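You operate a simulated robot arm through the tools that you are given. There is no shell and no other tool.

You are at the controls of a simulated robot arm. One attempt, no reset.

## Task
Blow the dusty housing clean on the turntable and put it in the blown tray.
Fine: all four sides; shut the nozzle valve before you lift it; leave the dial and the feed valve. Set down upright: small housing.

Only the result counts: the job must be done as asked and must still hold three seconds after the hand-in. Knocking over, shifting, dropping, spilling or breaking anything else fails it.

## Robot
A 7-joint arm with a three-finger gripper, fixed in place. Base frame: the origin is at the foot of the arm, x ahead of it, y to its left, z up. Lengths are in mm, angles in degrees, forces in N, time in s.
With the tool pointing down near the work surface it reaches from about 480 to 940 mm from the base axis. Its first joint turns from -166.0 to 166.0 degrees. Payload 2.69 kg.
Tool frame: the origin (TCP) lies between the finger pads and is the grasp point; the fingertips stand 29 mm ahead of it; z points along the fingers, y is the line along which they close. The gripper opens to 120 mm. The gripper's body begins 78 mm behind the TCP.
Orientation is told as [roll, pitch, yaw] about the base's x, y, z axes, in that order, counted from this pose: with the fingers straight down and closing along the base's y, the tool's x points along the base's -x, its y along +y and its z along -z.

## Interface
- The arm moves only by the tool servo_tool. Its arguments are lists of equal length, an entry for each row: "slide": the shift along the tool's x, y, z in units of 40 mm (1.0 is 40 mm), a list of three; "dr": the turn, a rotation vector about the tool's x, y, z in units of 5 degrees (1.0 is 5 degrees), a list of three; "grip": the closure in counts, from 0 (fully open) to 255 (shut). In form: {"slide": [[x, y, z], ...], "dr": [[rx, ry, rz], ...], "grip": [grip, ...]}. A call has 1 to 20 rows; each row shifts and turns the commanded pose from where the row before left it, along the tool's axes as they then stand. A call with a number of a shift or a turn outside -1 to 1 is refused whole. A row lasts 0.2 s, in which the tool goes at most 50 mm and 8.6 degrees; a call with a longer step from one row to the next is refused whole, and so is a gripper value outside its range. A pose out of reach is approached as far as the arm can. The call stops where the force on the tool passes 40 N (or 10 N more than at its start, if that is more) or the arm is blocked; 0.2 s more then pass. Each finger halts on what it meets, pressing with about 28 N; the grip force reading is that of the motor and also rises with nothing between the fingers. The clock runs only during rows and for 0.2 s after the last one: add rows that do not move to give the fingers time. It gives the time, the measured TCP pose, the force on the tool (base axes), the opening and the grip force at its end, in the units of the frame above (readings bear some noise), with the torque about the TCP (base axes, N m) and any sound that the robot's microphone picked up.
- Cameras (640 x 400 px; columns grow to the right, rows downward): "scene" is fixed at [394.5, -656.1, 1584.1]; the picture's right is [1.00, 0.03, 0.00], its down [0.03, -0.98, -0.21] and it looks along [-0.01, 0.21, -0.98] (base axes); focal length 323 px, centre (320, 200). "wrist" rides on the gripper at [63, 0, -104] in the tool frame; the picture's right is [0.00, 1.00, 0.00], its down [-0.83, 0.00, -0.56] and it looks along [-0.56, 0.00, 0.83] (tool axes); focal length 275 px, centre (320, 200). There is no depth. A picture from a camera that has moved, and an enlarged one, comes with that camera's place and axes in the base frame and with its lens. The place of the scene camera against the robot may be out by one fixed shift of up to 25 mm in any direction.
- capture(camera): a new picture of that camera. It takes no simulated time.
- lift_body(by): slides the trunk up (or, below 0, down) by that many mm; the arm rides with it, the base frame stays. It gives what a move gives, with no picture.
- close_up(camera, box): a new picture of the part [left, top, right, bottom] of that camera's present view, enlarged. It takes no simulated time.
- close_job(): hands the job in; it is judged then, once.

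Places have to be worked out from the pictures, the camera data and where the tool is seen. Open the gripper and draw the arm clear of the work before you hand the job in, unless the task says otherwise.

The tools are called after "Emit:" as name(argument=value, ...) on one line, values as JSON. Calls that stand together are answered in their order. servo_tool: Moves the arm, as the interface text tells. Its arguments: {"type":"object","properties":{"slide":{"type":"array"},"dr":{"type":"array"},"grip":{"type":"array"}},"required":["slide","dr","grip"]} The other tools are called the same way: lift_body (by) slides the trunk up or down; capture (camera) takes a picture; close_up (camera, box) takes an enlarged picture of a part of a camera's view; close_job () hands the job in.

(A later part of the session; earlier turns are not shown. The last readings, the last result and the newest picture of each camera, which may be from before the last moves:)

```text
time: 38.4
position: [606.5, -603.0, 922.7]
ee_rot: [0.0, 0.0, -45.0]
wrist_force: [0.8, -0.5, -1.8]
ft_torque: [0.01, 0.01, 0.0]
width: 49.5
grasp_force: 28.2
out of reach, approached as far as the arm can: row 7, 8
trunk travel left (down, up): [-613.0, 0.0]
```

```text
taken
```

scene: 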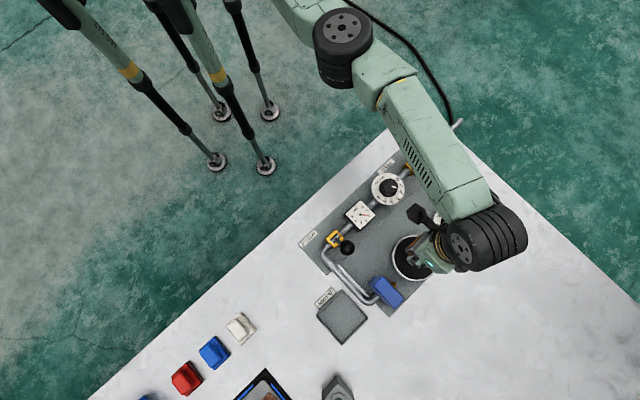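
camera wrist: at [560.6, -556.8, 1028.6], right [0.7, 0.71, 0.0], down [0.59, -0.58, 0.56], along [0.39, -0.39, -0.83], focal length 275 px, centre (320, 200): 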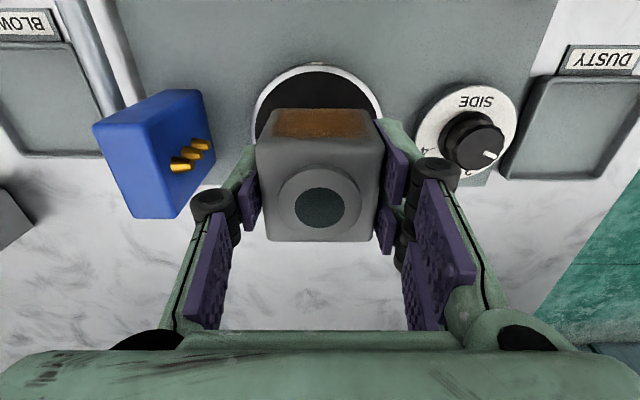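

The limit is the same, but it grows as the tool goes lower, and I only need u≈867 at z≈872. I go down to z≈885 first and then extend.

Emit:
servo_tool(slide=[[0, -0.06, 0.5], [0, 0, 0.44], [0, 0, 0], [-0.15, 0, 0], [-0.15, 0, 0], [0, 0, 0], [0, 0, 0]], dr=[[0, 0, 0], [0, 0, 0], [0, 0, 0], [0, 0, 0], [0, 0, 0], [0, 0, 0], [0, 0, 0]], grip=[255, 255, 255, 255, 255, 255, 255])

Emit:
capture(camera="wrist")

```text
time: 40.0
position: [609.5, -607.6, 883.1]
ee_rot: [0.0, 0.0, -45.0]
wrist_force: [0.7, 0.6, -2.0]
ft_torque: [0.02, -0.03, -0.03]
width: 49.7
grasp_force: 27.4
out of reach, approached as far as the arm can: row 5
trunk travel left (down, up): [-613.0, 0.0]
```

```text
taken
camera wrist: at [564.6, -563.2, 988.6], right [0.7, 0.71, 0.0], down [0.59, -0.58, 0.56], along [0.4, -0.39, -0.83], focal length 275 px, centre (320, 200)
```

wrist: 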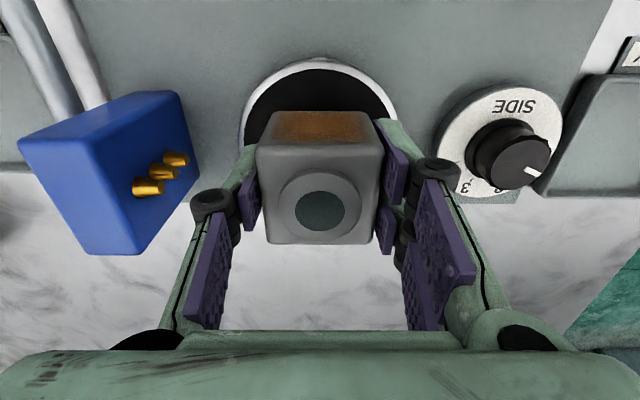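

At u≈861, v≈1, z≈883; turntable centre is ≈ u866. A few mm off centre is tolerable for setting down; I can re-grip with a tilt later to centre it. I descend gently watching the force.

Emit:
servo_tool(slide=[[0, -0.01, 0.075], [0, 0, 0.075], [-0.02, 0, 0.075], [0, 0, 0]], dr=[[0, 0, 0], [0, 0, 0], [0, 0, 0], [0, 0, 0]], grip=[255, 255, 255, 255])

```text
time: 41.0
position: [609.9, -609.8, 876.6]
ee_rot: [0.1, 0.0, -45.0]
wrist_force: [0.0, -0.2, -2.1]
ft_torque: [-0.02, -0.01, 0.02]
width: 49.6
grasp_force: 28.5
trunk travel left (down, up): [-613.0, 0.0]
```

No contact yet; u≈862.5, z≈876.6. Continue down in small steps while creeping outward.

Emit:
servo_tool(slide=[[-0.02, 0, 0.06], [-0.02, 0, 0.06], [-0.02, 0, 0.05], [0, 0, 0]], dr=[[0, 0, 0], [0, 0, 0], [0, 0, 0], [0, 0, 0]], grip=[255, 255, 255, 255])

```text
time: 42.0
position: [612.2, -609.4, 868.2]
ee_rot: [-0.1, -0.1, -45.0]
wrist_force: [0.9, 0.3, -1.7]
ft_torque: [-0.02, 0.05, -0.02]
width: 49.6
grasp_force: 27.7
trunk travel left (down, up): [-613.0, 0.0]
```

Still no contact at z≈868. I continue in ~1.6 mm steps.

Emit:
servo_tool(slide=[[-0.02, -0.02, 0.04], [-0.02, -0.02, 0.04], [0, 0, 0.04], [0, 0, 0]], dr=[[0, 0, 0], [0, 0, 0], [0, 0, 0], [0, 0, 0]], grip=[255, 255, 255, 255])

Emit:
close_up(camera="wrist", box=[220, 30, 420, 170])

```text
time: 43.0
position: [609.0, -610.6, 862.9]
ee_rot: [0.0, -0.1, -45.0]
wrist_force: [0.1, -0.3, -2.1]
ft_torque: [0.01, 0.01, 0.0]
width: 49.3
grasp_force: 27.9
trunk travel left (down, up): [-613.0, 0.0]
```

```text
2.86 times, centred on (320, 100) of wrist
camera zoom: at [564.9, -565.4, 968.1], right [0.7, 0.71, 0.0], down [0.59, -0.58, 0.56], along [0.4, -0.39, -0.83], focal length 786 px, centre (320, 486)
```

zoom: 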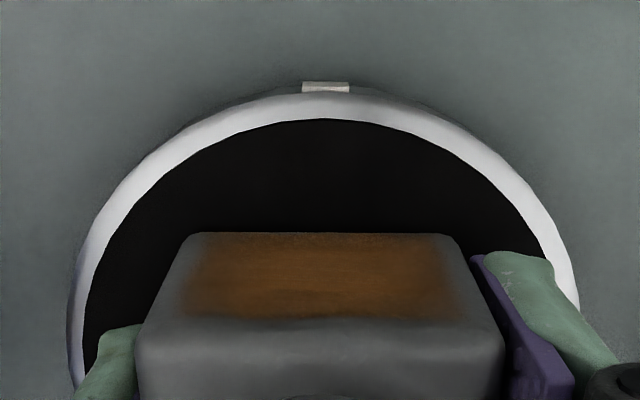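

No contact at z≈863 yet. Continue downward in small steps.

Emit:
servo_tool(slide=[[-0.02, 0, 0.04], [-0.02, 0, 0.04], [-0.02, 0, 0.04], [0, 0, 0]], dr=[[0, 0, 0], [0, 0, 0], [0, 0, 0], [0, 0, 0]], grip=[255, 255, 255, 255])

```text
time: 44.0
position: [610.2, -610.8, 861.2]
ee_rot: [-0.1, -0.1, -45.0]
wrist_force: [1.2, -1.5, 18.0]
ft_torque: [-0.16, -0.12, 0.0]
width: 49.9
grasp_force: 27.8
out of reach, approached as far as the arm can: row 1
trunk travel left (down, up): [-613.0, 0.0]
```

Contact: 18 N upward at z≈861, so the housing sits on the turntable. I relieve ~1 mm and open the fingers to ~75 mm (nozzle tips are at v≈-76..-80, fingers' outer side at -47).

Emit:
servo_tool(slide=[[0, 0, -0.03], [0, 0, 0], [0, 0, 0], [0, 0, 0], [0, 0, 0], [0, 0, 0]], dr=[[0, 0, 0], [0, 0, 0], [0, 0, 0], [0, 0, 0], [0, 0, 0], [0, 0, 0]], grip=[255, 255, 96, 96, 96, 96])

Emit:
capture(camera="wrist")

Emit:
close_up(camera="scene", box=[340, 190, 520, 310])

```text
time: 45.4
position: [608.8, -610.9, 860.3]
ee_rot: [0.0, 0.0, -45.0]
wrist_force: [-0.5, -0.3, 0.0]
ft_torque: [0.01, -0.06, -0.01]
width: 74.9
grasp_force: 0.0
trunk travel left (down, up): [-613.0, 0.0]
```

```text
taken
camera wrist: at [565.4, -565.3, 964.6], right [0.7, 0.71, 0.0], down [0.59, -0.58, 0.56], along [0.4, -0.39, -0.83], focal length 275 px, centre (320, 200)
```

wrist: 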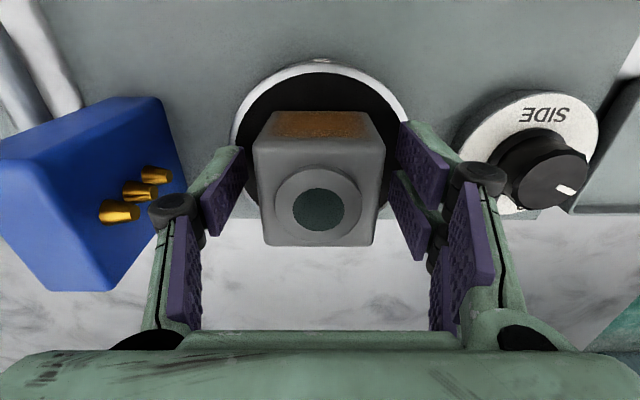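

```text
3.33 times, centred on (430, 250) of scene
camera zoom: at [394.5, -656.1, 1584.1], right [1.0, 0.03, 0.0], down [0.03, -0.98, -0.21], along [-0.01, 0.21, -0.98], focal length 1077 px, centre (-47, 33)
```

zoom: 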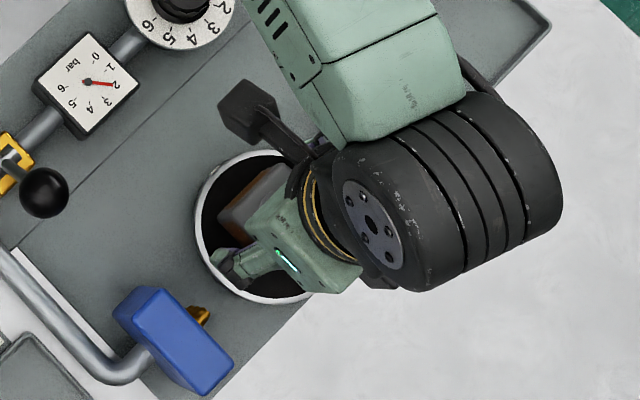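

Housing released on the turntable. I raise the arm and look back at it from above.

Emit:
servo_tool(slide=[[0, 0, -0.9], [0.2, 0, -0.9], [0.5, 0, -0.9], [0.8, 0, -0.3], [0, 0, 0], [0, 0, 0]], dr=[[0, 0, 0], [0, 0, 0], [0, 0, 0], [0, 0, 0], [0, 0, 0], [0, 0, 0]], grip=[96, 96, 96, 96, 96, 96])

Emit:
capture(camera="wrist")

Emit:
close_up(camera="wrist", box=[220, 70, 420, 230])

Emit:
close_up(camera="scene", box=[340, 190, 520, 310])

```text
time: 46.8
position: [593.4, -598.2, 968.2]
ee_rot: [0.1, 0.1, -45.0]
wrist_force: [-0.2, -0.4, 0.4]
ft_torque: [0.01, 0.01, -0.02]
width: 75.0
grasp_force: 0.2
out of reach, approached as far as the arm can: row 1, 3, 4
trunk travel left (down, up): [-613.0, 0.0]
```

```text
taken
camera wrist: at [548.6, -552.8, 1071.6], right [0.7, 0.71, 0.0], down [0.59, -0.59, 0.55], along [0.39, -0.39, -0.83], focal length 275 px, centre (320, 200)
```

wrist: 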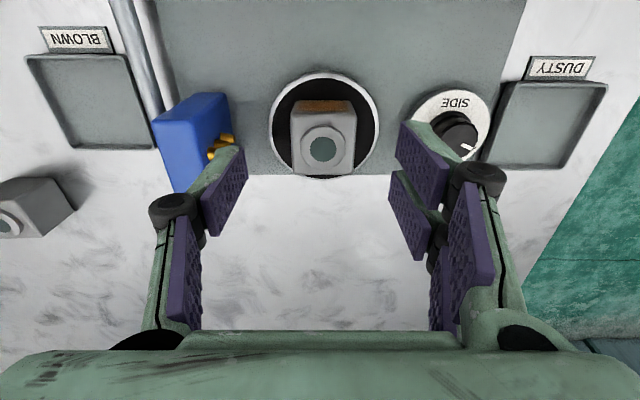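

```text
2.50 times, centred on (320, 150) of wrist
camera zoom: at [548.6, -552.8, 1071.6], right [0.7, 0.71, 0.0], down [0.59, -0.59, 0.55], along [0.39, -0.39, -0.83], focal length 688 px, centre (320, 325)
```

zoom: 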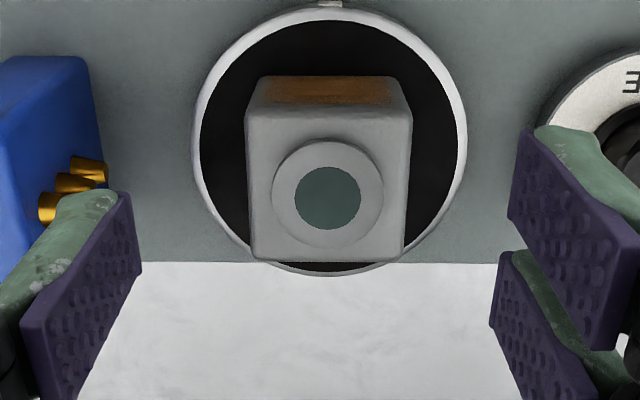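

```text
3.33 times, centred on (430, 250) of scene
camera zoom: at [394.5, -656.1, 1584.1], right [1.0, 0.03, 0.0], down [0.03, -0.98, -0.21], along [-0.01, 0.21, -0.98], focal length 1077 px, centre (-47, 33)
```

zoom: 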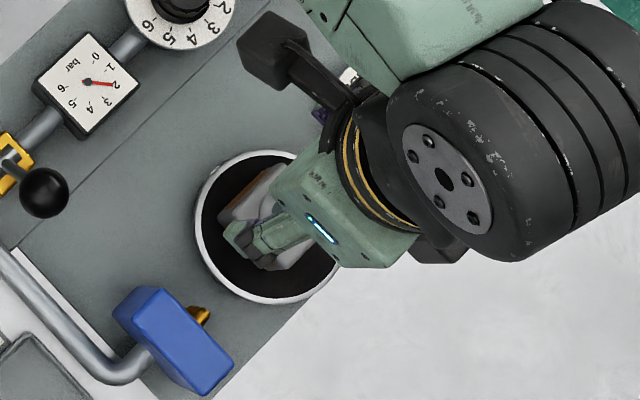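

Housing sits ≈4–5 mm toward the robot from centre, v centred: good enough. Now I move over beside the nozzle lever with the fingers closing, to look at it before pushing.

Emit:
servo_tool(slide=[[0.48, -0.84, -0.14], [0.48, -0.84, -0.14], [0.48, -0.84, -0.14], [0, 0, 0], [0, 0, 0], [0, 0, 0]], dr=[[0, 0, 0], [0, 0, 0], [0, 0, 0], [0, 0, 0], [0, 0, 0], [0, 0, 0]], grip=[255, 255, 255, 255, 255, 255])

Emit:
capture(camera="wrist")

Emit:
close_up(camera="scene", box=[300, 190, 480, 310])

```text
time: 48.2
position: [489.7, -644.8, 987.1]
ee_rot: [0.0, 0.0, -45.0]
wrist_force: [-0.1, -0.9, 0.1]
ft_torque: [0.01, 0.02, 0.05]
width: 0.2
grasp_force: 25.8
out of reach, approached as far as the arm can: row 1, 2, 3
trunk travel left (down, up): [-613.0, 0.0]
```

```text
taken
camera wrist: at [445.3, -599.5, 1091.8], right [0.7, 0.71, 0.0], down [0.59, -0.59, 0.55], along [0.39, -0.39, -0.83], focal length 275 px, centre (320, 200)
```

wrist: 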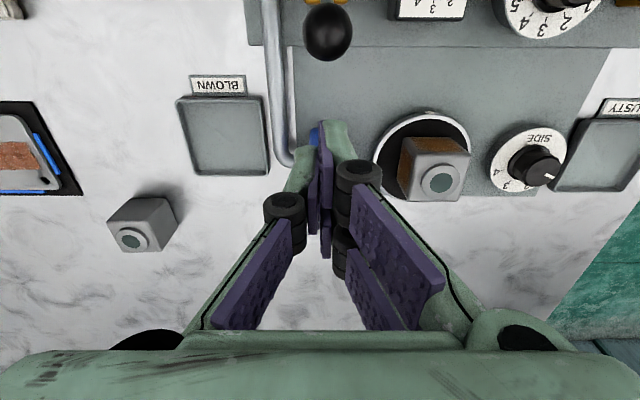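

```text
3.33 times, centred on (390, 250) of scene
camera zoom: at [394.5, -656.1, 1584.1], right [1.0, 0.03, 0.0], down [0.03, -0.98, -0.21], along [-0.01, 0.21, -0.98], focal length 1077 px, centre (87, 33)
```

zoom: 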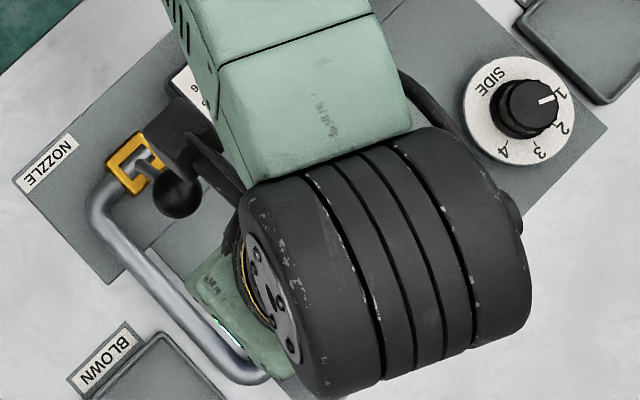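

Lever ball is at ≈ (u748, v-104, z892). BLOWN tray centre ≈ (u849, v-209). I lower the closed fingers just outboard of the ball: u≈784, v≈-104, fingertips at z≈880.

Emit:
servo_tool(slide=[[0.25, 0.07, 0.6], [0.1, 0.065, 0.7], [0.1, 0, 0.67], [0, 0, 0], [0, 0, 0]], dr=[[0, 0, 0], [0, 0, 0], [0, 0, 0], [0, 0, 0], [0, 0, 0]], grip=[255, 255, 255, 255, 255])

Emit:
capture(camera="wrist")

Emit:
close_up(camera="scene", box=[300, 190, 480, 310])

```text
time: 49.4
position: [493.8, -660.2, 915.5]
ee_rot: [-0.1, 0.1, -44.9]
wrist_force: [0.5, -0.6, 0.8]
ft_torque: [0.01, 0.02, 0.02]
width: 0.2
grasp_force: 27.9
out of reach, approached as far as the arm can: row 1, 2, 3
trunk travel left (down, up): [-613.0, 0.0]
```

```text
taken
camera wrist: at [448.7, -614.7, 1020.3], right [0.7, 0.71, 0.0], down [0.59, -0.59, 0.56], along [0.39, -0.39, -0.83], focal length 275 px, centre (320, 200)
```

wrist: 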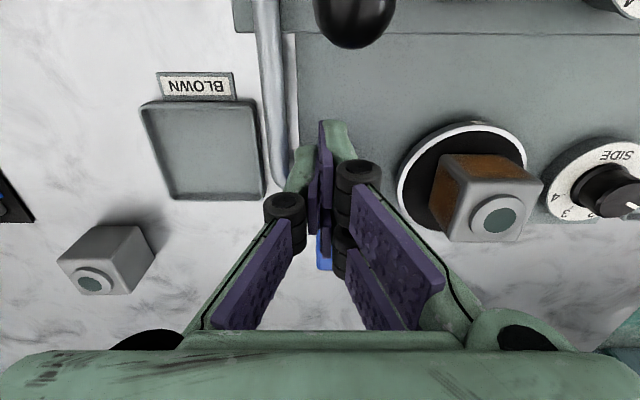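

```text
3.33 times, centred on (390, 250) of scene
camera zoom: at [394.5, -656.1, 1584.1], right [1.0, 0.03, 0.0], down [0.03, -0.98, -0.21], along [-0.01, 0.21, -0.98], focal length 1077 px, centre (87, 33)
```

zoom: 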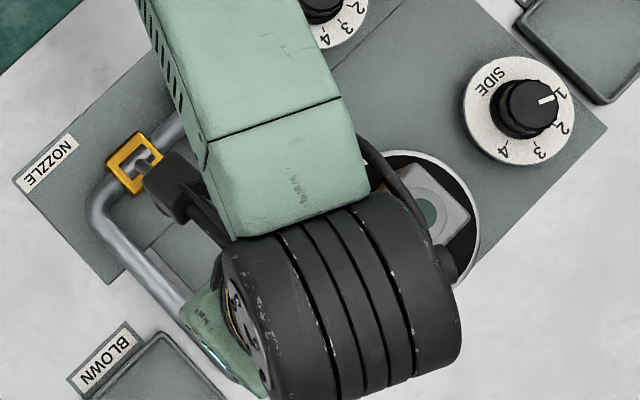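

The IK got stuck near a joint limit here (the arm's elbow is swung far to one side). Hand is empty, so I raise and retract to re-pose the arm before handling the lever.

Emit:
servo_tool(slide=[[0, 0, -1], [0, 0.3, -1], [0.5, 0.5, -0.8], [0.8, 0.5, -0.6], [1, 0.5, -0.3], [1, 0.5, 0], [1, 0.5, 0], [1, 0.3, 0], [0, 0, 0], [0, 0, 0]], dr=[[0, 0, 0], [0, 0, 0], [0, 0, 0], [0, 0, 0], [0, 0, 0], [0, 0, 0], [0, 0, 0], [0, 0, 0], [0, 0, 0], [0, 0, 0]], grip=[255, 255, 255, 255, 255, 255, 255, 255, 255, 255])

Emit:
capture(camera="scene")

```text
time: 51.6
position: [426.2, -411.2, 1063.5]
ee_rot: [-0.1, 0.1, -45.0]
wrist_force: [-0.1, 0.2, 0.4]
ft_torque: [0.02, -0.02, 0.01]
width: 0.0
grasp_force: 27.5
out of reach, approached as far as the arm can: row 1, 2
trunk travel left (down, up): [-613.0, 0.0]
```

```text
taken
```

scene: 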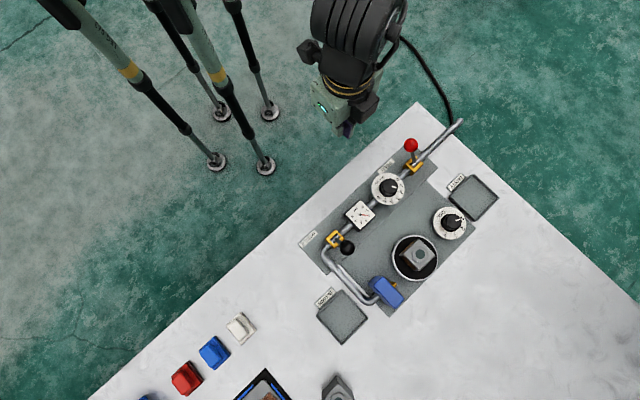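

I perform a re-posing loop: sweep the folded arm counter-clockwise at small radius, then extend and sweep back, to bring the elbow into the arm's plane. First the retract and folded sweep to about az +28°.

Emit:
servo_tool(slide=[[0.8, 0, 0], [0.8, 0, 0], [0.7, 0, 0], [0.0385, 0.98, 0], [0.0385, 0.98, 0], [0.0385, 0.98, 0], [0.0385, 0.98, 0], [0.0385, 0.98, 0], [0.0385, 0.98, 0], [0.0385, 0.98, 0], [0.0385, 0.98, 0], [0.0385, 0.98, 0], [0.0385, 0.98, 0], [0.0385, 0.98, 0], [0.0385, 0.98, 0], [0.0385, 0.98, 0], [0.0385, 0.98, 0], [0.0385, 0.98, 0], [0.0385, 0.98, 0], [0, 0, 0]], dr=[[0, 0, 0], [0, 0, 0], [0, 0, 0], [0, 0, -0.9], [0, 0, -0.9], [0, 0, -0.9], [0, 0, -0.9], [0, 0, -0.9], [0, 0, -0.9], [0, 0, -0.9], [0, 0, -0.9], [0, 0, -0.9], [0, 0, -0.9], [0, 0, -0.9], [0, 0, -0.9], [0, 0, -0.9], [0, 0, -0.9], [0, 0, -0.9], [0, 0, -0.9], [0, 0, 0]], grip=[255, 255, 255, 255, 255, 255, 255, 255, 255, 255, 255, 255, 255, 255, 255, 255, 255, 255, 255, 255])

Emit:
capture(camera="scene")

Emit:
capture(camera="wrist")

```text
time: 55.8
position: [452.8, 233.7, 1064.7]
ee_rot: [0.1, 0.0, 27.1]
wrist_force: [-0.9, -0.5, 0.4]
ft_torque: [-0.01, -0.03, -0.01]
width: 0.0
grasp_force: 28.0
trunk travel left (down, up): [-613.0, 0.0]
```

```text
taken
```

scene: 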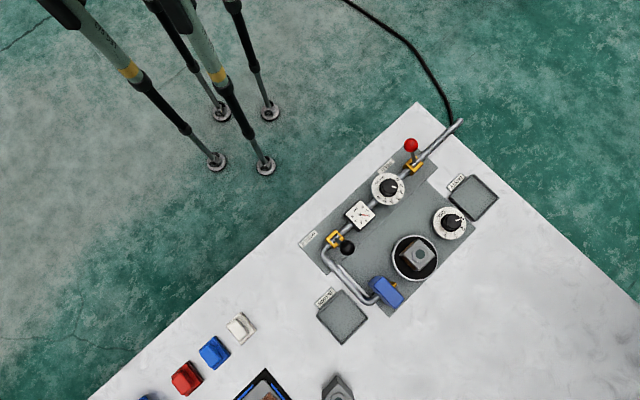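

```text
taken
camera wrist: at [397.3, 206.7, 1168.9], right [-0.46, 0.89, 0.0], down [0.74, 0.38, 0.56], along [0.49, 0.25, -0.83], focal length 275 px, centre (320, 200)
```

wrist: 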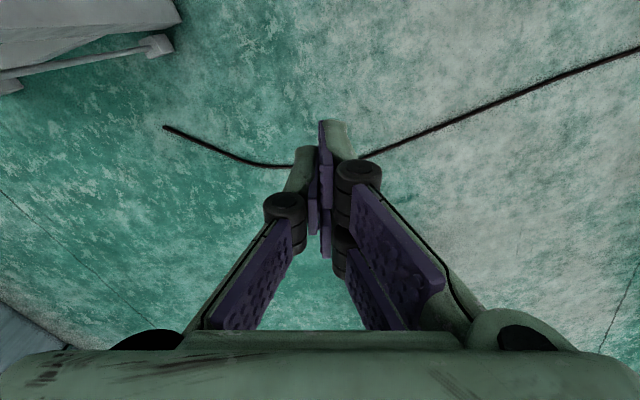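

Clear so far. Now extend to r≈800 and sweep back clockwise at large radius.

Emit:
servo_tool(slide=[[-0.9, 0, 0], [-0.9, 0, 0], [-0.9, 0, 0], [-0.9, 0, 0], [-0.9, 0, 0], [-0.9, 0, 0], [-0.9, 0, 0], [-0.9, 0, 0], [0.024, -0.977, 0], [0.024, -0.977, 0], [0.024, -0.977, 0], [0.024, -0.977, 0], [0.024, -0.977, 0], [0.024, -0.977, 0], [0.024, -0.977, 0], [0.024, -0.977, 0], [0.024, -0.977, 0], [0.024, -0.977, 0], [0.024, -0.977, 0], [0.024, -0.977, 0]], dr=[[0, 0, 0], [0, 0, 0], [0, 0, 0], [0, 0, 0], [0, 0, 0], [0, 0, 0], [0, 0, 0], [0, 0, 0], [0, 0, 0.56], [0, 0, 0.56], [0, 0, 0.56], [0, 0, 0.56], [0, 0, 0.56], [0, 0, 0.56], [0, 0, 0.56], [0, 0, 0.56], [0, 0, 0.56], [0, 0, 0.56], [0, 0, 0.56], [0, 0, 0.56]], grip=[255, 255, 255, 255, 255, 255, 255, 255, 255, 255, 255, 255, 255, 255, 255, 255, 255, 255, 255, 255])

Emit:
servo_tool(slide=[[0.024, -0.977, 0], [0.024, -0.977, 0], [0.024, -0.977, 0], [0.024, -0.977, 0], [0.024, -0.977, 0], [0.024, -0.977, 0], [0.024, -0.977, 0], [0.024, -0.977, 0], [0.024, -0.977, 0], [0.024, -0.977, 0], [0.024, -0.977, 0], [0.024, -0.977, 0], [0.024, -0.977, 0], [0, 0, 0]], dr=[[0, 0, 0.56], [0, 0, 0.56], [0, 0, 0.56], [0, 0, 0.56], [0, 0, 0.56], [0, 0, 0.56], [0, 0, 0.56], [0, 0, 0.56], [0, 0, 0.56], [0, 0, 0.56], [0, 0, 0.56], [0, 0, 0.56], [0, 0, 0.56], [0, 0, 0]], grip=[255, 255, 255, 255, 255, 255, 255, 255, 255, 255, 255, 255, 255, 255])

Emit:
capture(camera="scene")

```text
time: 60.0
position: [792.0, -90.2, 1063.8]
ee_rot: [0.0, -0.1, -6.6]
wrist_force: [0.0, 0.2, 0.1]
ft_torque: [-0.02, 0.04, -0.01]
width: 0.2
grasp_force: 28.4
trunk travel left (down, up): [-613.0, 0.0]
```

```text
time: 63.0
position: [582.2, -545.0, 1065.3]
ee_rot: [0.1, 0.1, -43.0]
wrist_force: [0.2, 0.0, 0.0]
ft_torque: [0.0, 0.04, 0.0]
width: 0.1
grasp_force: 27.8
trunk travel left (down, up): [-613.0, 0.0]
```

```text
taken
```

scene: 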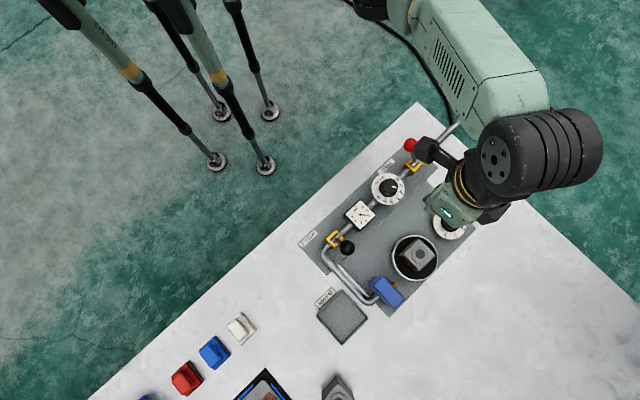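

Back at az -43°, r≈797. Now I test the outward limit here at this height.

Emit:
servo_tool(slide=[[-0.5, 0, 0], [-0.5, 0, 0], [-0.5, 0, 0], [0, 0, 0]], dr=[[0, 0, 0.4], [0, 0, 0], [0, 0, 0], [0, 0, 0]], grip=[255, 255, 255, 255])

```text
time: 64.0
position: [599.0, -560.0, 1061.5]
ee_rot: [0.0, 0.1, -45.1]
wrist_force: [0.1, -0.4, -0.6]
ft_torque: [-0.03, 0.0, -0.01]
width: 0.0
grasp_force: 28.1
out of reach, approached as far as the arm can: row 2, 3
trunk travel left (down, up): [-613.0, 0.0]
```

The limit is tied to the azimuth and behaves like a sticky boundary (arm nearly straight). So I'll keep inside the reach, approach the lever from the inner side, and use tool tilt later for far placements. Moving to above the lever, u≈700, v≈-104.

Emit:
servo_tool(slide=[[0.8, -0.3, 0], [0.8, -0.6, 0], [0.8, -0.8, 0.2], [0.6, -0.8, 0.6], [0, -0.8, 0.9], [0, 0, 0.3], [0, 0, 0], [0, 0, 0]], dr=[[0, 0, 0], [0, 0, 0], [0, 0, 0], [0, 0, 0], [0, 0, 0], [0, 0, 0], [0, 0, 0], [0, 0, 0]], grip=[255, 255, 255, 255, 255, 255, 255, 255])

Emit:
capture(camera="wrist")

```text
time: 65.8
position: [421.0, -569.5, 982.0]
ee_rot: [0.0, 0.0, -45.0]
wrist_force: [1.0, 1.2, 0.4]
ft_torque: [-0.01, 0.01, 0.01]
width: 0.3
grasp_force: 28.2
trunk travel left (down, up): [-613.0, 0.0]
```

```text
taken
camera wrist: at [376.3, -524.0, 1085.8], right [0.7, 0.71, 0.0], down [0.59, -0.58, 0.56], along [0.4, -0.39, -0.83], focal length 275 px, centre (320, 200)
```

wrist: 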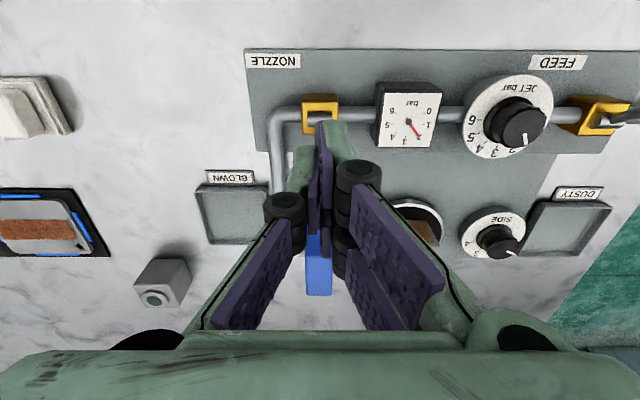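

Now at u≈700, v≈-105. I go out over the ball at z≈956 to u≈786, then down to z≈908.

Emit:
servo_tool(slide=[[0, 0, 0.65], [-0.72, 0, 0], [-0.72, 0, 0], [-0.72, 0, 0], [0, 0, 0], [0, 0, 0.4], [0, 0, 0.4], [0, 0, 0.4], [0, 0, 0], [0, 0, 0]], dr=[[0, 0, 0], [0, 0, 0], [0, 0, 0], [0, 0, 0], [0, 0, 0], [0, 0, 0], [0, 0, 0], [0, 0, 0], [0, 0, 0], [0, 0, 0]], grip=[255, 255, 255, 255, 255, 255, 255, 255, 255, 255])

Emit:
capture(camera="wrist")

```text
time: 68.0
position: [482.3, -630.3, 907.6]
ee_rot: [0.1, 0.0, -45.0]
wrist_force: [0.7, 0.3, -0.1]
ft_torque: [-0.03, 0.0, -0.01]
width: 0.2
grasp_force: 28.3
trunk travel left (down, up): [-613.0, 0.0]
```

```text
taken
camera wrist: at [438.4, -584.7, 1012.1], right [0.7, 0.71, 0.0], down [0.59, -0.58, 0.56], along [0.39, -0.39, -0.83], focal length 275 px, centre (320, 200)
```

wrist: 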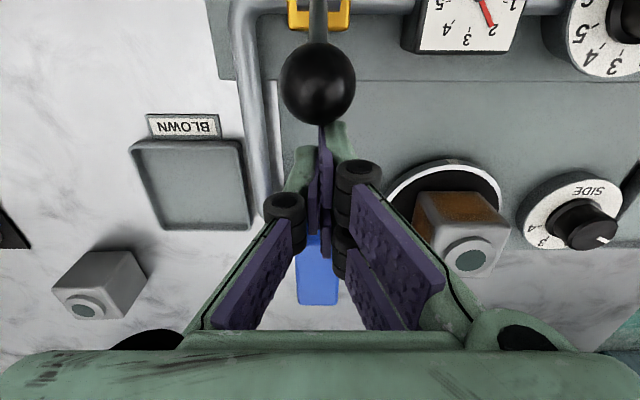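

In position: ball at (u≈747, v≈-105, z≈892) straight ahead of the fingers. I push inward (-u) in small steps.

Emit:
servo_tool(slide=[[0.3, 0, 0], [0.3, 0, 0], [0.3, 0, 0], [0, 0, 0]], dr=[[0, 0, 0], [0, 0, 0], [0, 0, 0], [0, 0, 0]], grip=[255, 255, 255, 255])

Emit:
capture(camera="wrist")

```text
time: 69.0
position: [456.9, -605.2, 907.7]
ee_rot: [-0.1, 0.0, -45.0]
wrist_force: [-0.4, -0.6, 0.3]
ft_torque: [-0.03, 0.0, 0.04]
width: 0.0
grasp_force: 27.8
trunk travel left (down, up): [-613.0, 0.0]
```

```text
taken
camera wrist: at [412.7, -559.3, 1012.2], right [0.7, 0.71, 0.0], down [0.59, -0.58, 0.56], along [0.39, -0.39, -0.83], focal length 275 px, centre (320, 200)
```

wrist: 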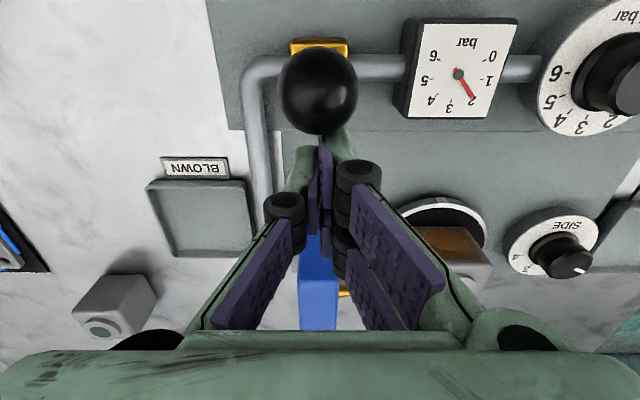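

The ball has moved inward with the fingers and is now near vertical. I take a closer look before continuing.

Emit:
close_up(camera="wrist", box=[250, 20, 400, 200])

Emit:
close_up(camera="scene", box=[290, 190, 440, 300])

```text
2.22 times, centred on (325, 110) of wrist
camera zoom: at [412.7, -559.3, 1012.2], right [0.7, 0.71, 0.0], down [0.59, -0.58, 0.56], along [0.39, -0.39, -0.83], focal length 612 px, centre (309, 400)
```

zoom: 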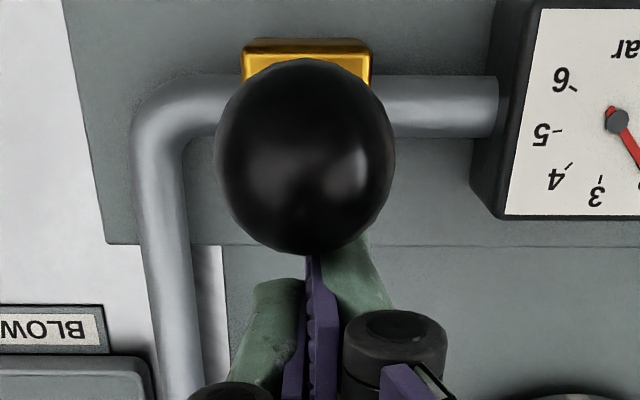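

```text
3.64 times, centred on (365, 245) of scene
camera zoom: at [394.5, -656.1, 1584.1], right [1.0, 0.03, 0.0], down [0.03, -0.98, -0.21], along [-0.01, 0.21, -0.98], focal length 1175 px, centre (156, 36)
```

zoom: 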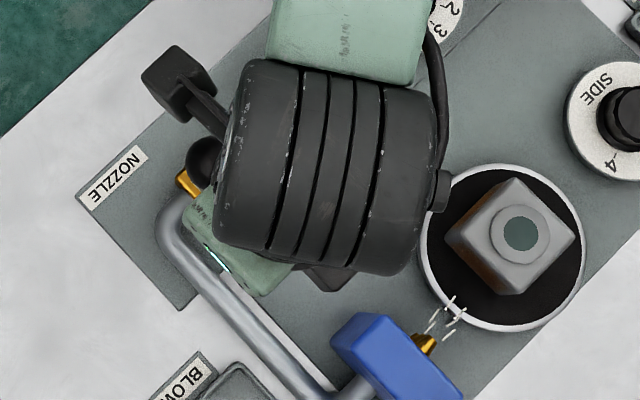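

Jet streaks already appear at the nozzle, so the valve is opening. I continue pushing to the other end position.

Emit:
servo_tool(slide=[[0.25, 0, 0], [0.25, 0, 0], [0.25, 0, 0], [0, 0, 0]], dr=[[0, 0, 0], [0, 0, 0], [0, 0, 0], [0, 0, 0]], grip=[255, 255, 255, 255])

Emit:
capture(camera="wrist")

Emit:
close_up(camera="scene", box=[290, 190, 480, 310])

```text
time: 70.0
position: [437.5, -583.8, 908.3]
ee_rot: [-0.1, -0.2, -45.1]
wrist_force: [-0.3, -0.7, -0.7]
ft_torque: [0.01, 0.0, -0.01]
width: 0.0
grasp_force: 28.0
trunk travel left (down, up): [-613.0, 0.0]
```

```text
taken
camera wrist: at [391.8, -537.9, 1011.8], right [0.7, 0.71, 0.0], down [0.59, -0.58, 0.56], along [0.4, -0.39, -0.83], focal length 275 px, centre (320, 200)
```

wrist: 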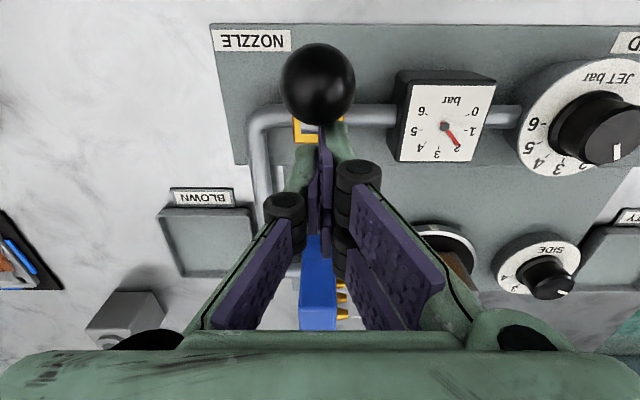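

```text
3.33 times, centred on (385, 250) of scene
camera zoom: at [394.5, -656.1, 1584.1], right [1.0, 0.03, 0.0], down [0.03, -0.98, -0.21], along [-0.01, 0.21, -0.98], focal length 1077 px, centre (103, 33)
```

zoom: 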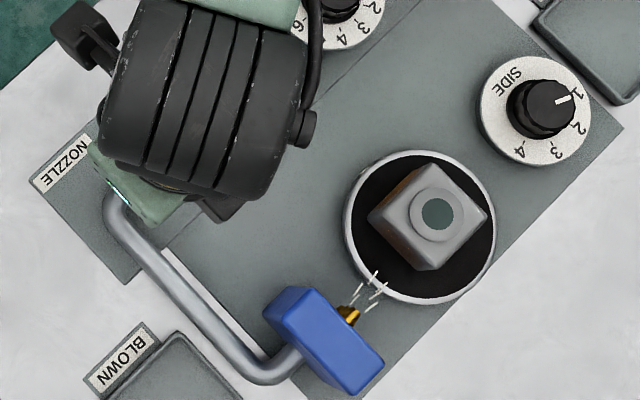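

Jets are blowing at the housing. Ball is at u≈682, matching the feed lever's open tilt. I nudge a few mm more to see if it is at its stop.

Emit:
servo_tool(slide=[[0.08, 0, 0], [0.06, 0, 0], [0, 0, 0]], dr=[[0, 0, 0], [0, 0, 0], [0, 0, 0]], grip=[255, 255, 255])

Emit:
capture(camera="wrist")

```text
time: 70.8
position: [436.2, -581.2, 907.0]
ee_rot: [0.0, -0.3, -44.7]
wrist_force: [19.3, -28.2, 5.0]
ft_torque: [-0.53, -0.11, 0.19]
width: 0.0
grasp_force: 28.1
trunk travel left (down, up): [-613.0, 0.0]
```

```text
taken
camera wrist: at [390.2, -536.0, 1011.2], right [0.7, 0.71, 0.0], down [0.59, -0.58, 0.56], along [0.4, -0.39, -0.83], focal length 275 px, centre (320, 200)
```

wrist: 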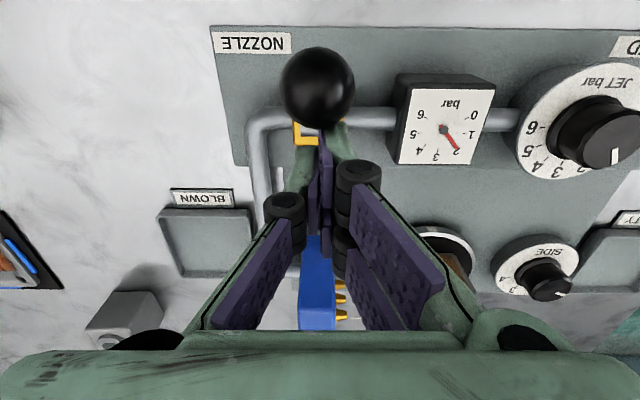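

End stop reached (34 N). I back off, rise clear of the lever, and look at the housing under the jet.

Emit:
servo_tool(slide=[[-0.3, 0, 0], [-0.2, 0, 0], [0, 0, -0.8], [0, 0, -0.9], [0, 0, -0.3], [0, 0, 0], [0, 0, 0]], dr=[[0, 0, 0], [0, 0, 0], [0, 0, 0], [0, 0, 0], [0, 0, 0], [0, 0, 0], [0, 0, 0]], grip=[255, 255, 255, 255, 255, 255, 255])

Emit:
capture(camera="wrist")

Emit:
close_up(camera="scene", box=[300, 190, 480, 310])

```text
time: 72.4
position: [445.6, -593.9, 986.5]
ee_rot: [0.1, 0.0, -45.0]
wrist_force: [-0.8, -0.2, 0.0]
ft_torque: [0.02, 0.01, 0.03]
width: 0.1
grasp_force: 28.1
trunk travel left (down, up): [-613.0, 0.0]
```

```text
taken
camera wrist: at [402.1, -547.9, 1091.5], right [0.7, 0.71, 0.0], down [0.59, -0.58, 0.56], along [0.39, -0.39, -0.83], focal length 275 px, centre (320, 200)
```

wrist: 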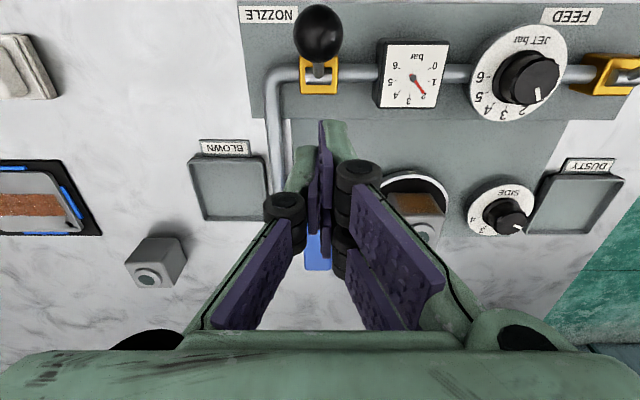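

```text
3.33 times, centred on (390, 250) of scene
camera zoom: at [394.5, -656.1, 1584.1], right [1.0, 0.03, 0.0], down [0.03, -0.98, -0.21], along [-0.01, 0.21, -0.98], focal length 1077 px, centre (87, 33)
```

zoom: 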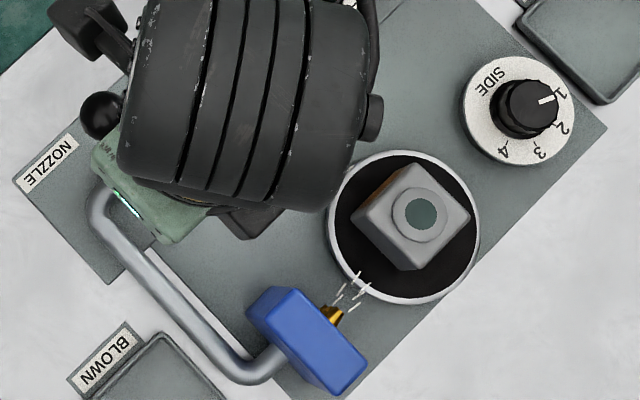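

I zoom in on the housing to check whether the side facing the nozzle is clean.

Emit:
close_up(camera="scene", box=[385, 225, 445, 285])

Emit:
close_up(camera="wrist", box=[370, 160, 460, 260])

```text
6.67 times, centred on (415, 255) of scene
camera zoom: at [394.5, -656.1, 1584.1], right [1.0, 0.03, 0.0], down [0.03, -0.98, -0.21], along [-0.01, 0.21, -0.98], focal length 2154 px, centre (-313, -167)
```

zoom: 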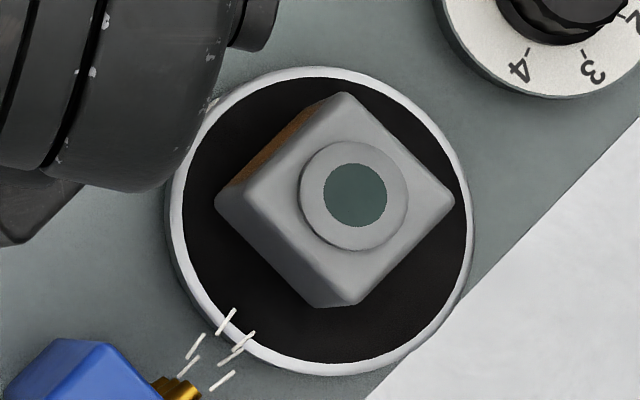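

```text
4.00 times, centred on (415, 210) of wrist
camera zoom: at [402.1, -547.9, 1091.5], right [0.7, 0.71, 0.0], down [0.59, -0.58, 0.56], along [0.39, -0.39, -0.83], focal length 1101 px, centre (-60, 160)
```

zoom: 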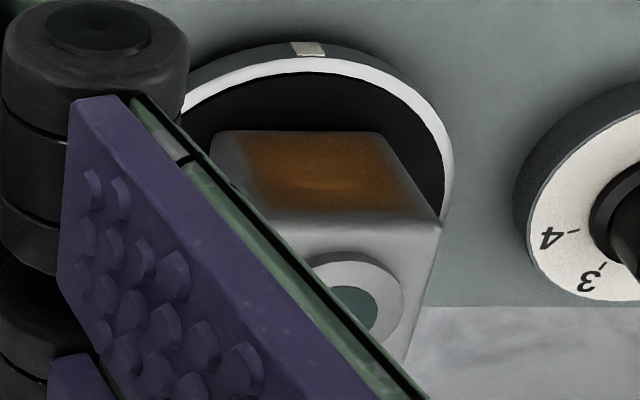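

The face toward the nozzle (-v) is now clean; the -u face is still brown. Next the SIDE dial: I move to just inboard of it with fingers opened to ~60 mm and look.

Emit:
servo_tool(slide=[[-0.27, 0.925, 0], [-0.27, 0.925, 0], [-0.27, 0.925, 0.2], [-0.27, 0.925, 0.3], [-0.27, 0.925, 0.4], [-0.27, 0.925, 0.5], [0, 0, 0], [0, 0, 0]], dr=[[0, 0, 0], [0, 0, 0], [0, 0, 0], [0, 0, 0], [0, 0, 0], [0, 0, 0], [0, 0, 0], [0, 0, 0]], grip=[127, 127, 127, 127, 127, 127, 127, 127])

Emit:
capture(camera="wrist")

Emit:
close_up(camera="wrist", box=[240, 60, 400, 200])

```text
time: 74.2
position: [649.6, -481.9, 930.0]
ee_rot: [0.0, 0.0, -45.0]
wrist_force: [0.2, -0.3, 1.0]
ft_torque: [0.01, 0.01, 0.01]
width: 60.2
grasp_force: 0.0
trunk travel left (down, up): [-613.0, 0.0]
```

```text
taken
camera wrist: at [605.1, -437.1, 1035.0], right [0.7, 0.71, 0.0], down [0.59, -0.58, 0.56], along [0.4, -0.39, -0.83], focal length 275 px, centre (320, 200)
```

wrist: 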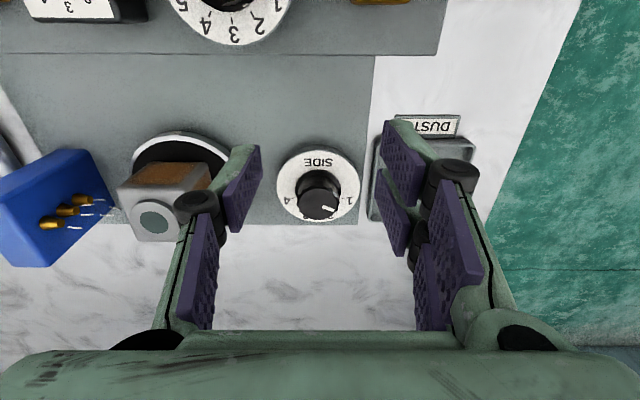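

```text
2.86 times, centred on (320, 130) of wrist
camera zoom: at [605.1, -437.1, 1035.0], right [0.7, 0.71, 0.0], down [0.59, -0.58, 0.56], along [0.4, -0.39, -0.83], focal length 786 px, centre (320, 400)
```

zoom: 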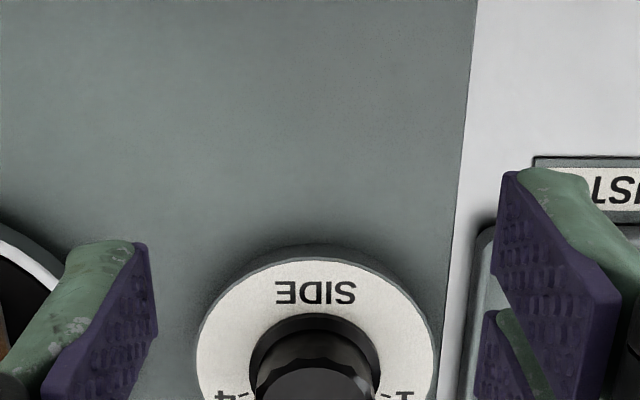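

Dial centre ≈ (u870.5, v118), knob top ≈ z840, face ≈ z814. I approach diagonally with the fingers straddling the knob to z≈850.

Emit:
servo_tool(slide=[[-0.5, -0.01, 0.7], [-0.5, 0, 0.6], [-0.4, 0, 0.4], [-0.36, 0, 0.3], [0, 0, 0], [0, 0, 0]], dr=[[0, 0, 0], [0, 0, 0], [0, 0, 0], [0, 0, 0], [0, 0, 0], [0, 0, 0]], grip=[127, 127, 127, 127, 127, 127])

Emit:
capture(camera="wrist")

Emit:
close_up(camera="wrist", box=[230, 110, 410, 250])

Emit:
close_up(camera="scene", box=[370, 180, 520, 290])

```text
time: 75.6
position: [699.2, -531.8, 851.2]
ee_rot: [0.1, 0.0, -45.0]
wrist_force: [-0.5, -0.3, -0.3]
ft_torque: [0.0, 0.0, -0.02]
width: 60.3
grasp_force: 0.1
trunk travel left (down, up): [-613.0, 0.0]
```

```text
taken
camera wrist: at [654.3, -486.5, 955.1], right [0.7, 0.71, 0.0], down [0.59, -0.58, 0.56], along [0.4, -0.39, -0.83], focal length 275 px, centre (320, 200)
```

wrist: 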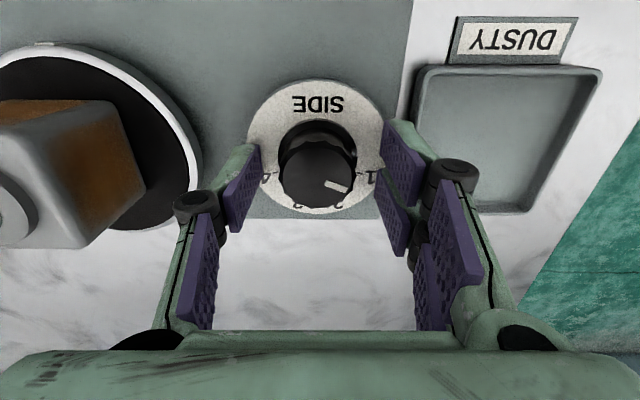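

```text
2.86 times, centred on (320, 180) of wrist
camera zoom: at [654.3, -486.5, 955.1], right [0.7, 0.71, 0.0], down [0.59, -0.58, 0.56], along [0.4, -0.39, -0.83], focal length 786 px, centre (320, 257)
```

zoom: 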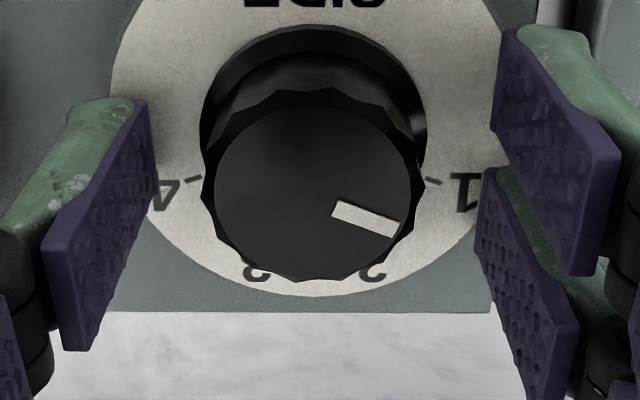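

```text
3.64 times, centred on (445, 235) of scene
camera zoom: at [394.5, -656.1, 1584.1], right [1.0, 0.03, 0.0], down [0.03, -0.98, -0.21], along [-0.01, 0.21, -0.98], focal length 1175 px, centre (-134, 73)
```

zoom: 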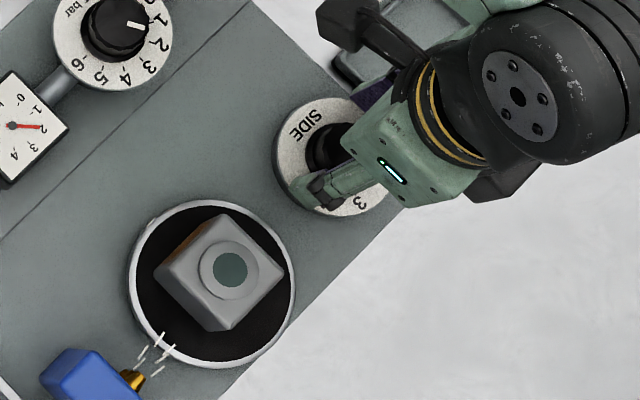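

Aligned on the knob within ~1 mm; detents are ~45° apart, increasing clockwise. I pre-rotate the open fingers by +22.5°, grip the knob, then turn 45° clockwise to "2".

Emit:
servo_tool(slide=[[0, 0, 0], [0, 0, 0], [0, 0, 0], [0, 0, 0], [0, 0, 0], [0, 0, 0], [0, 0, 0], [0, 0, 0], [0, 0, 0], [0, 0, 0]], dr=[[0, 0, -1], [0, 0, -1], [0, 0, -1], [0, 0, -1], [0, 0, -0.5], [0, 0, 0], [0, 0, 0], [0, 0, 0], [0, 0, 0], [0, 0, 0]], grip=[127, 127, 127, 127, 127, 127, 255, 255, 255, 255])

Emit:
close_up(camera="wrist", box=[230, 110, 410, 250])

```text
time: 77.8
position: [697.1, -533.0, 851.8]
ee_rot: [-0.2, -0.1, -22.5]
wrist_force: [0.2, -4.3, 3.9]
ft_torque: [0.06, 0.29, 0.01]
width: 35.0
grasp_force: 41.3
trunk travel left (down, up): [-613.0, 0.0]
```

```text
2.86 times, centred on (320, 180) of wrist
camera zoom: at [639.9, -507.8, 956.0], right [0.38, 0.93, 0.0], down [0.77, -0.31, 0.56], along [0.51, -0.21, -0.83], focal length 786 px, centre (320, 257)
```

zoom: 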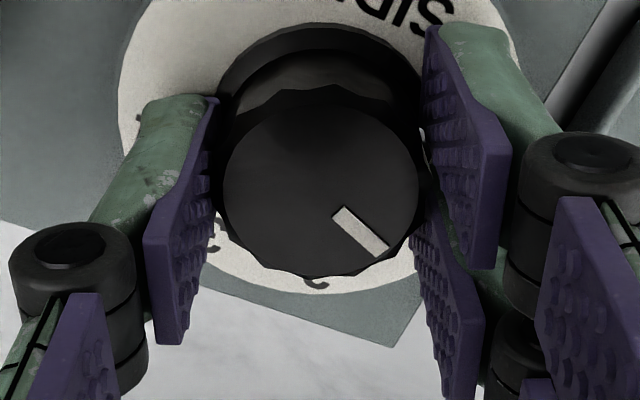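

Gripped (35 mm). Now turn the knob 45° clockwise to position 2.

Emit:
servo_tool(slide=[[0, 0, 0], [0, 0, 0], [0, 0, 0], [0, 0, 0], [0, 0, 0], [0, 0, 0], [0, 0, 0], [0, 0, 0], [0, 0, 0], [0, 0, 0], [0, 0, 0]], dr=[[0, 0, 1], [0, 0, 1], [0, 0, 1], [0, 0, 1], [0, 0, 1], [0, 0, 1], [0, 0, 1], [0, 0, 1], [0, 0, 1], [0, 0, 0], [0, 0, 0]], grip=[255, 255, 255, 255, 255, 255, 255, 255, 255, 255, 255])

Emit:
capture(camera="wrist")

Emit:
close_up(camera="scene", box=[370, 180, 520, 290])

```text
time: 80.2
position: [698.1, -533.9, 851.5]
ee_rot: [0.1, -0.1, -55.0]
wrist_force: [-12.7, -4.0, 1.0]
ft_torque: [-0.43, 0.07, -0.03]
width: 35.0
grasp_force: 45.3
out of reach, approached as far as the arm can: row 8, 9
trunk travel left (down, up): [-613.0, 0.0]
```

```text
taken
camera wrist: at [661.8, -480.4, 956.0], right [0.82, 0.58, 0.0], down [0.48, -0.68, 0.56], along [0.32, -0.45, -0.83], focal length 275 px, centre (320, 200)
```

wrist: 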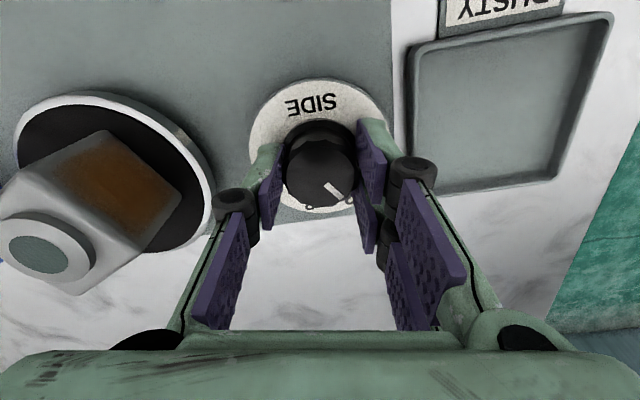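

```text
3.64 times, centred on (445, 235) of scene
camera zoom: at [394.5, -656.1, 1584.1], right [1.0, 0.03, 0.0], down [0.03, -0.98, -0.21], along [-0.01, 0.21, -0.98], focal length 1175 px, centre (-134, 73)
```

zoom: 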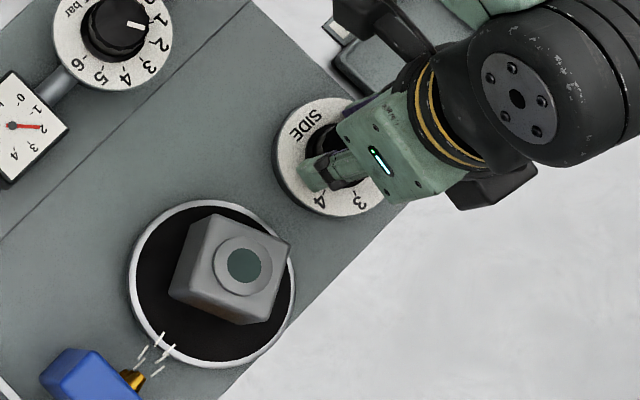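

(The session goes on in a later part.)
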